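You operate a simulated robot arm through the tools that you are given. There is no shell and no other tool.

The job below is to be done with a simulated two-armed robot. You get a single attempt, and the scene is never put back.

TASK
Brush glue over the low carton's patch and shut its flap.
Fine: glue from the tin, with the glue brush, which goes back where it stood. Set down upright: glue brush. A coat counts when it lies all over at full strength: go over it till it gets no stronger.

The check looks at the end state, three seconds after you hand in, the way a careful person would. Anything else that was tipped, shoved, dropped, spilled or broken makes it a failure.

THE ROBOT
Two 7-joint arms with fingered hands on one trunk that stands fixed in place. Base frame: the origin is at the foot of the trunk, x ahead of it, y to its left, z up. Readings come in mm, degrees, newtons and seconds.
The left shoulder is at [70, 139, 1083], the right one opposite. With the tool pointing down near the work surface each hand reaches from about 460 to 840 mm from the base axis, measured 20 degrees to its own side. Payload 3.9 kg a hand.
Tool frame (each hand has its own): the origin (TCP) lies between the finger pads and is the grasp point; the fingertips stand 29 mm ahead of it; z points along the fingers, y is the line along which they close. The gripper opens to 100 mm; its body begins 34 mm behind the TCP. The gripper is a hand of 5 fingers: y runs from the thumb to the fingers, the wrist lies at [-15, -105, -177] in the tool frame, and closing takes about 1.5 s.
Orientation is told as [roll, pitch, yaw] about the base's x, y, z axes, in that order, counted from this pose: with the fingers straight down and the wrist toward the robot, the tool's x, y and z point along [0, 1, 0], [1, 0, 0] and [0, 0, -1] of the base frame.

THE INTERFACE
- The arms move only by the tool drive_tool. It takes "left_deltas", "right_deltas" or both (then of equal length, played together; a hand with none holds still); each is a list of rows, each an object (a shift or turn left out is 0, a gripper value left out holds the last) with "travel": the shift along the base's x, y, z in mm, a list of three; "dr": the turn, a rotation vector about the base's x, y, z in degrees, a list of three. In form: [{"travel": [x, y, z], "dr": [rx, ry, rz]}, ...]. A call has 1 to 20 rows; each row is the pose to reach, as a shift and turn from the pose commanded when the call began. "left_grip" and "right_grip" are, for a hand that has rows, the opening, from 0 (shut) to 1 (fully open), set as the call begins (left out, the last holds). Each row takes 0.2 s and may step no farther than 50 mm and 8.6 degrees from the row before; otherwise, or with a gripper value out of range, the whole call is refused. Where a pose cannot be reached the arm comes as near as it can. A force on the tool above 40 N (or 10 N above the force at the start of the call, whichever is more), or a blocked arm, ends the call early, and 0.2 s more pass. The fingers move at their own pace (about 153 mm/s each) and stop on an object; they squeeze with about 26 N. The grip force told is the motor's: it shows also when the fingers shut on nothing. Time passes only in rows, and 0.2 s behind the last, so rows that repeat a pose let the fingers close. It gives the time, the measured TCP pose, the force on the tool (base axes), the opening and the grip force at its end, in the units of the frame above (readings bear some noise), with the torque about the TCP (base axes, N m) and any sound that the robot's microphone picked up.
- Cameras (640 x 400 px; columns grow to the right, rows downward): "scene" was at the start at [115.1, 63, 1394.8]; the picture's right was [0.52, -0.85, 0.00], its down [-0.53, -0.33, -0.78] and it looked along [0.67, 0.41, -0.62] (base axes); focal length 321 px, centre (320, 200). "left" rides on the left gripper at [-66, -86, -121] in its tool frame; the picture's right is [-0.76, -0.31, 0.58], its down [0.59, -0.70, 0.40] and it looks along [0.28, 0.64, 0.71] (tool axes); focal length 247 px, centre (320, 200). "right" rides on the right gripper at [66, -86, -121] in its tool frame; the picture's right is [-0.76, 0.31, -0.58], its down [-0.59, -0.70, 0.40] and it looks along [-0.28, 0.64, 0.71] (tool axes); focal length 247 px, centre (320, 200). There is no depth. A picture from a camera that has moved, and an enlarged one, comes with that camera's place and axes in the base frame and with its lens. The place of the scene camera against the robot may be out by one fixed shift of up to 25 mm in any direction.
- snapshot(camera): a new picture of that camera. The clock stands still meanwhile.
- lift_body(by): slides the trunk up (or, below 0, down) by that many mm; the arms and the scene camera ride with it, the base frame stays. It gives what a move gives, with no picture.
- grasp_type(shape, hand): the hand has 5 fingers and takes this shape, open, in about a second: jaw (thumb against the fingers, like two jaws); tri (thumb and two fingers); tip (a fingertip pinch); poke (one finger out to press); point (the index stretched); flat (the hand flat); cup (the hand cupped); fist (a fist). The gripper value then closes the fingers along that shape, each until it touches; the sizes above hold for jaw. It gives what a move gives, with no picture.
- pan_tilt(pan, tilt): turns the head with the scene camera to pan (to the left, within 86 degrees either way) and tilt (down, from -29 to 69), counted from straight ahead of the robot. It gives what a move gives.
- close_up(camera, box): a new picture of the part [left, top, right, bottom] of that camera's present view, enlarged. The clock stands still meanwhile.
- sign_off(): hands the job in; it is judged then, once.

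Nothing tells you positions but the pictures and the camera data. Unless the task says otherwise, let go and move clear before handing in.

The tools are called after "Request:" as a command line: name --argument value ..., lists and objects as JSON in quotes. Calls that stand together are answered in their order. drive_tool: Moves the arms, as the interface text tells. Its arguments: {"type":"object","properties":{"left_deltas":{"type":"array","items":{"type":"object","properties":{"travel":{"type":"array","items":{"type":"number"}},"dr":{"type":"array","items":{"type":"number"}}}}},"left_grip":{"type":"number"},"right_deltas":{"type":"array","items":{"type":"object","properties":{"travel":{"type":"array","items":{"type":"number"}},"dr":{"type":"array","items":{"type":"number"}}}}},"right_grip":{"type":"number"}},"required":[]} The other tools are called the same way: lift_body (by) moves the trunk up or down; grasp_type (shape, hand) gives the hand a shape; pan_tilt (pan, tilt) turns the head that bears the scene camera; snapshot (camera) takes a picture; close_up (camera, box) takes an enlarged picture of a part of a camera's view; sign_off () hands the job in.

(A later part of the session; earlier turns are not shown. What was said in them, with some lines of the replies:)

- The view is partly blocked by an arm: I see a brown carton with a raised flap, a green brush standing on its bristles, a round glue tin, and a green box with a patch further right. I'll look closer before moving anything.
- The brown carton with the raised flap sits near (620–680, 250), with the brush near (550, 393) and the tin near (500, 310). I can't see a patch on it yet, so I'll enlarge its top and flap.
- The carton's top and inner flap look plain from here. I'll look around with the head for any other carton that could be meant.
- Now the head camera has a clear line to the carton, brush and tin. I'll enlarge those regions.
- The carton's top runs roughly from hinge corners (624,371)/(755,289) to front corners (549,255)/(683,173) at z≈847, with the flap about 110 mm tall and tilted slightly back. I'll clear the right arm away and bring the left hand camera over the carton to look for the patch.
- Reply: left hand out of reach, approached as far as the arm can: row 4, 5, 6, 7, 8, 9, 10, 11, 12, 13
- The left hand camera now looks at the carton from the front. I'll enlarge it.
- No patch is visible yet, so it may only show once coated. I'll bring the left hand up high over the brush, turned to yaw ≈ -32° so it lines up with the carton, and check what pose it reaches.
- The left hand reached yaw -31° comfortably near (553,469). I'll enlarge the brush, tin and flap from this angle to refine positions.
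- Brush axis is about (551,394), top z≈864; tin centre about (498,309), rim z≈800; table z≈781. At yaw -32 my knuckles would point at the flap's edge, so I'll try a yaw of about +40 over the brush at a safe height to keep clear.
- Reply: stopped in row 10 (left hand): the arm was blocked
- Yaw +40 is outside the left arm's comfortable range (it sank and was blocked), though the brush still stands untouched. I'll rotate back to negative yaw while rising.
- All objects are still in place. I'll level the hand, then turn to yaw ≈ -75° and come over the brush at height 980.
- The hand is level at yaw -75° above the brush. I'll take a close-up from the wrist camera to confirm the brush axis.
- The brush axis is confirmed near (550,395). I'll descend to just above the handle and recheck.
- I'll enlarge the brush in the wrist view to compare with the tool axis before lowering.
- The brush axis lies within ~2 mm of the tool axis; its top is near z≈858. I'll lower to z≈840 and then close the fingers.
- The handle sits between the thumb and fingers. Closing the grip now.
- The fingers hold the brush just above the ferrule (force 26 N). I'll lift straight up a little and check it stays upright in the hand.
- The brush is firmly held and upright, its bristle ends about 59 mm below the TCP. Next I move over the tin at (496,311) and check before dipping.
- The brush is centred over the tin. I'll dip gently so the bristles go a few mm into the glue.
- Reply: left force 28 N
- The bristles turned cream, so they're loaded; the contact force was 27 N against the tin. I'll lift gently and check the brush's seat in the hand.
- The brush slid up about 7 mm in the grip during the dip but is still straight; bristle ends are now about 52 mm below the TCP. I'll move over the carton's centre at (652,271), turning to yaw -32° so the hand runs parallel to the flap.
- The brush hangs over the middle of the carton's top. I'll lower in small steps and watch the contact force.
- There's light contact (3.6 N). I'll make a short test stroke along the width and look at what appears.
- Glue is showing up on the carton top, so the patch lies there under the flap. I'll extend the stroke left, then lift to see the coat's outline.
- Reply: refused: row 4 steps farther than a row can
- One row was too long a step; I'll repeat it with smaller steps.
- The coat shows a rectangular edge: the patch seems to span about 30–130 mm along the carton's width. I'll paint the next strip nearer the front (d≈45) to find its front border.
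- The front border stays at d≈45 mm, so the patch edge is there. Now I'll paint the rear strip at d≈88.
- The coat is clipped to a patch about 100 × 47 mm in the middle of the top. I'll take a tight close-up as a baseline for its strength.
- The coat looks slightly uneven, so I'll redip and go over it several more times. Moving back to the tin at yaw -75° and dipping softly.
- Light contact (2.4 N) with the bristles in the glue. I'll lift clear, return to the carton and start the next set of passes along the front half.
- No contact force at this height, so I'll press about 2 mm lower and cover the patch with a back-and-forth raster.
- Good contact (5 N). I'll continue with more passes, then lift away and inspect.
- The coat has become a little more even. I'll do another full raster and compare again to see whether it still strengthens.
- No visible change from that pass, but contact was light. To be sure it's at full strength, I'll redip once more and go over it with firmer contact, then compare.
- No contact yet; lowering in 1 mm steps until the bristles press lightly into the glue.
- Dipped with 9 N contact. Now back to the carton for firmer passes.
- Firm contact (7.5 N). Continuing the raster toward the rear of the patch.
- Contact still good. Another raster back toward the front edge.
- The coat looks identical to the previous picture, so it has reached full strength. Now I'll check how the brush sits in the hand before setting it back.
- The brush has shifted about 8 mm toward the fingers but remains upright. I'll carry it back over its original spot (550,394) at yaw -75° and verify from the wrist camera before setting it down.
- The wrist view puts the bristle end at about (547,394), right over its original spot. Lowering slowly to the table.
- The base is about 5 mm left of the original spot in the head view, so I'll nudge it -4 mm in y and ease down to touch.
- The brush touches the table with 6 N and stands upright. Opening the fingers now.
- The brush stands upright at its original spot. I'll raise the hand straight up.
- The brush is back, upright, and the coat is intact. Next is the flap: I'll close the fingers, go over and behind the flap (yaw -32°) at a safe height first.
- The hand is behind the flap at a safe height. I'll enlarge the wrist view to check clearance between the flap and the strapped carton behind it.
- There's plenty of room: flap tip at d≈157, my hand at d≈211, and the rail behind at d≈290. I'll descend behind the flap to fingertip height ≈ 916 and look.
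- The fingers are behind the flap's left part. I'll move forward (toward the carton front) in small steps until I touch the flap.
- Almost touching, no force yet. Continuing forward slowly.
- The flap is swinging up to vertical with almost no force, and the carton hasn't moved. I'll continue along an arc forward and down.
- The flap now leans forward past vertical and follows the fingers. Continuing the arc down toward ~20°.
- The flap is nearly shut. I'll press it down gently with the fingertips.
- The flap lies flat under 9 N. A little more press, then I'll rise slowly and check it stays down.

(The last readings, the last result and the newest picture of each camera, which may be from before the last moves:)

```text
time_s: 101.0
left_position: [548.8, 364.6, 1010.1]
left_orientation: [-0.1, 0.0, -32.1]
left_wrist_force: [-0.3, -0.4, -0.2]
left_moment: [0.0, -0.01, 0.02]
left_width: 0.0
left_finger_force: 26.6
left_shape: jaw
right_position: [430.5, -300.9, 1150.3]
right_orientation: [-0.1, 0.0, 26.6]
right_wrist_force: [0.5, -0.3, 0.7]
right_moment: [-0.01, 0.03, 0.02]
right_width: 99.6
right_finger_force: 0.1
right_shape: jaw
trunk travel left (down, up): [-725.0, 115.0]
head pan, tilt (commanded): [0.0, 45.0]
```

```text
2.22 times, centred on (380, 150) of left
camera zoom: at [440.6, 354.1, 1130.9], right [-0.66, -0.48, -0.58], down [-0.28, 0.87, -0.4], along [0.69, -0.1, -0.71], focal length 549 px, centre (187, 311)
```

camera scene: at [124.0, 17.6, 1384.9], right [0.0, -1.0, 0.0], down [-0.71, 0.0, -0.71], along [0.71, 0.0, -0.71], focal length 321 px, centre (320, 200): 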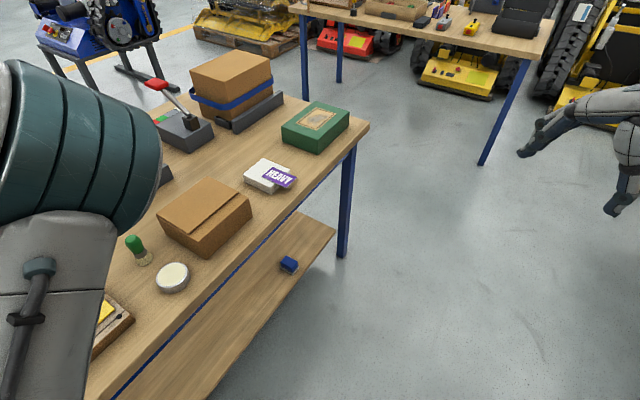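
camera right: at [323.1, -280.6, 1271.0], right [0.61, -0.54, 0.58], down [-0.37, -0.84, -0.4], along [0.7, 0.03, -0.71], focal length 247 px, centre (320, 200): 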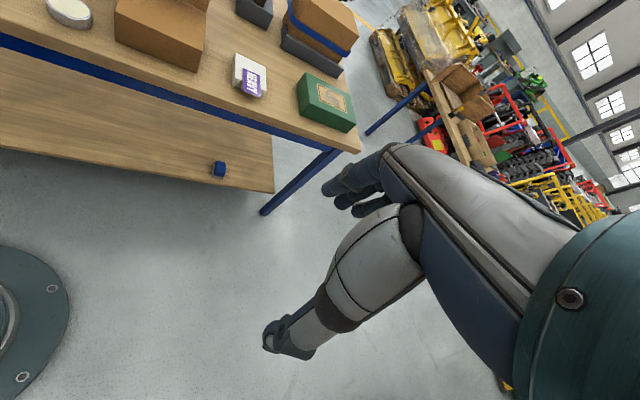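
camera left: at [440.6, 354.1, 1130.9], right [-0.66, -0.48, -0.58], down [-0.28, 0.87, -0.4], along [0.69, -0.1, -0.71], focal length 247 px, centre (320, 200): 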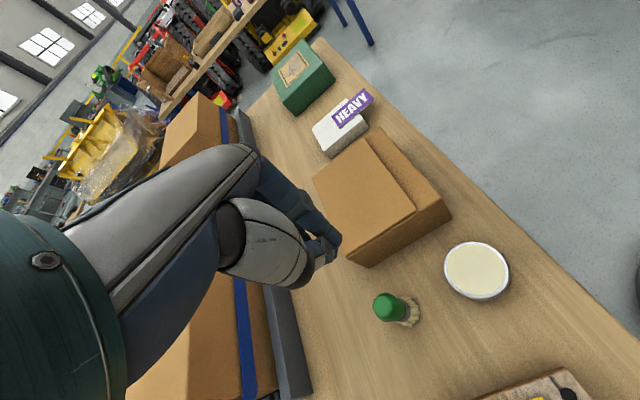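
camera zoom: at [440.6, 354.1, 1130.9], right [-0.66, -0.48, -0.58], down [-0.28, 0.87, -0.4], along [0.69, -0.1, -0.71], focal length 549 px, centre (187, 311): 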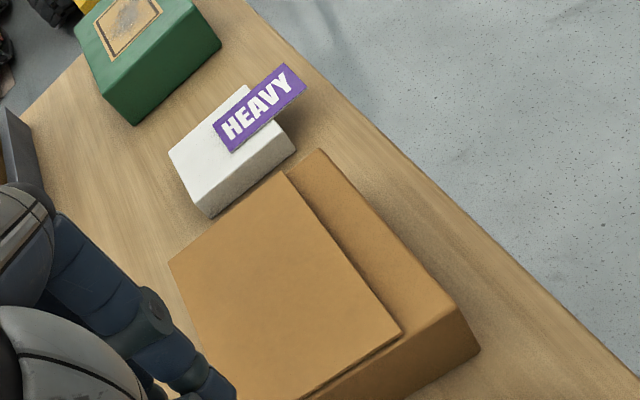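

The flap stays down and the brush stands upright. I'll move the left hand clear to its side and inspect everything once more.

Request:
drive_tool --left_deltas '[{"travel": [-10, 25, 15]}, {"travel": [-20, 55, 30]}, {"travel": [-30, 85, 35]}, {"travel": [-40, 115, 35]}, {"travel": [-50, 140, 35]}, {"travel": [-50, 140, 35]}]' --left_grip 0.5

Request:
snapshot --camera "scene"

Request:
close_up --camera "scene" --box '[100, 150, 260, 290]'

Request:
snapshot --camera "left"

Request:
close_up --camera "right" --box '[0, 0, 320, 200]'

```text
time_s: 102.4
left_position: [501.3, 502.4, 1042.4]
left_orientation: [0.0, -0.2, -32.1]
left_wrist_force: [-0.4, -0.5, 0.3]
left_moment: [0.02, 0.03, 0.0]
left_width: 49.9
left_finger_force: 0.1
left_shape: jaw
right_position: [428.4, -300.7, 1150.6]
right_orientation: [0.0, 0.0, 26.6]
right_wrist_force: [0.4, -0.1, 0.1]
right_moment: [0.0, 0.01, -0.02]
right_width: 99.8
right_finger_force: 0.1
right_shape: jaw
trunk travel left (down, up): [-725.0, 115.0]
head pan, tilt (commanded): [0.0, 45.0]
```

```text
taken
camera scene: at [123.2, 17.1, 1385.0], right [0.0, -1.0, 0.0], down [-0.71, 0.0, -0.71], along [0.71, 0.0, -0.71], focal length 321 px, centre (320, 200)
```

scene: 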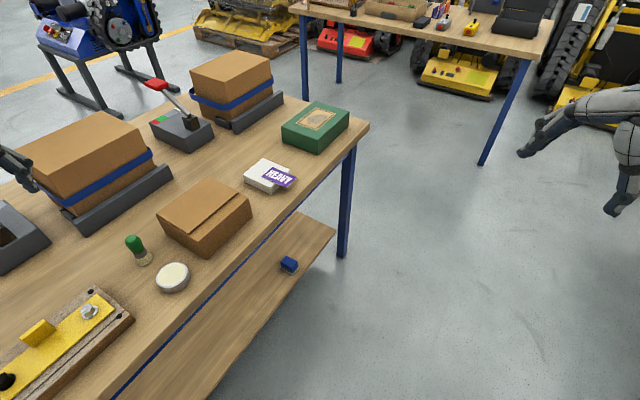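

```text
2.86 times, centred on (180, 220) of scene
camera zoom: at [123.2, 17.1, 1385.0], right [0.0, -1.0, 0.0], down [-0.71, 0.0, -0.71], along [0.71, 0.0, -0.71], focal length 917 px, centre (720, 143)
```

zoom: 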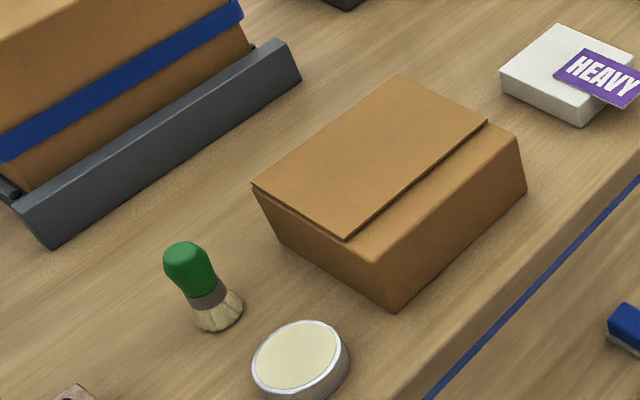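

```text
taken
camera left: at [392.7, 492.8, 1164.0], right [-0.66, -0.48, -0.58], down [-0.28, 0.87, -0.4], along [0.69, -0.1, -0.71], focal length 247 px, centre (320, 200)
```

left: 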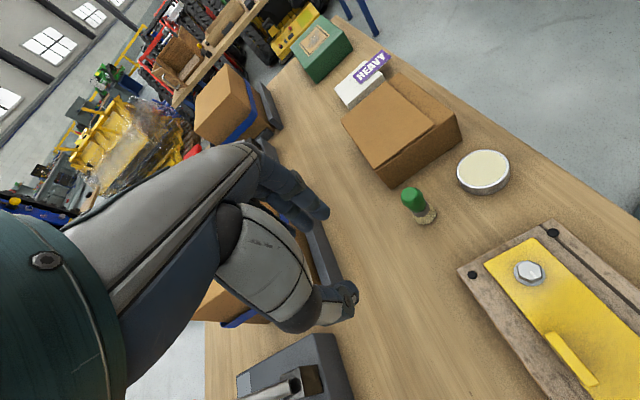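

```text
2.00 times, centred on (160, 100) of right
camera zoom: at [323.6, -280.2, 1271.0], right [0.61, -0.54, 0.58], down [-0.37, -0.84, -0.4], along [0.7, 0.03, -0.71], focal length 494 px, centre (640, 400)
```

zoom: 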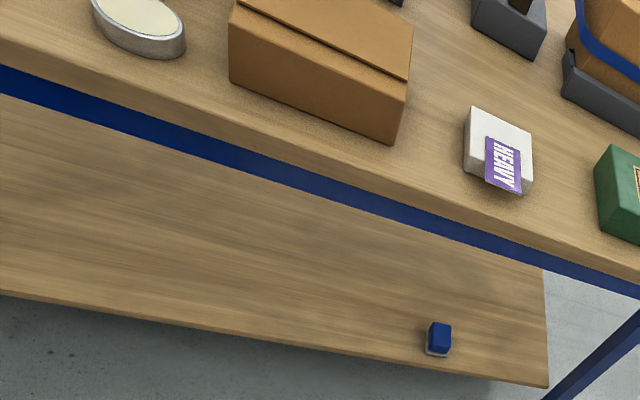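

The flap lies flat, the brush stands upright in its original spot, the tin and everything else are where they were, and both hands are clear. Handing in.

Request:
sign_off

```text
The job is handed in.
```

I brushed glue over the low carton's patch, shut its flap, and handed the job in. I have no result from the check yet.

- **Glue:** I loaded the brush from the tin three times. I went over the whole patch, about 100 × 47 mm in the middle of the carton's top, until close-ups before and after another full pass showed no change.
- **Flap:** I pushed it over from behind and pressed it flat. It stayed down when I lifted the hand away.
- **Brush:** It stands upright, within a few millimetres of where it was.
- **Everything else:** In the last pictures the tin, the carton and the things around them look to be where they started. Both hands are clear of the bench.

Early on, the left arm was blocked and sank to just above the brush, but it touched nothing.
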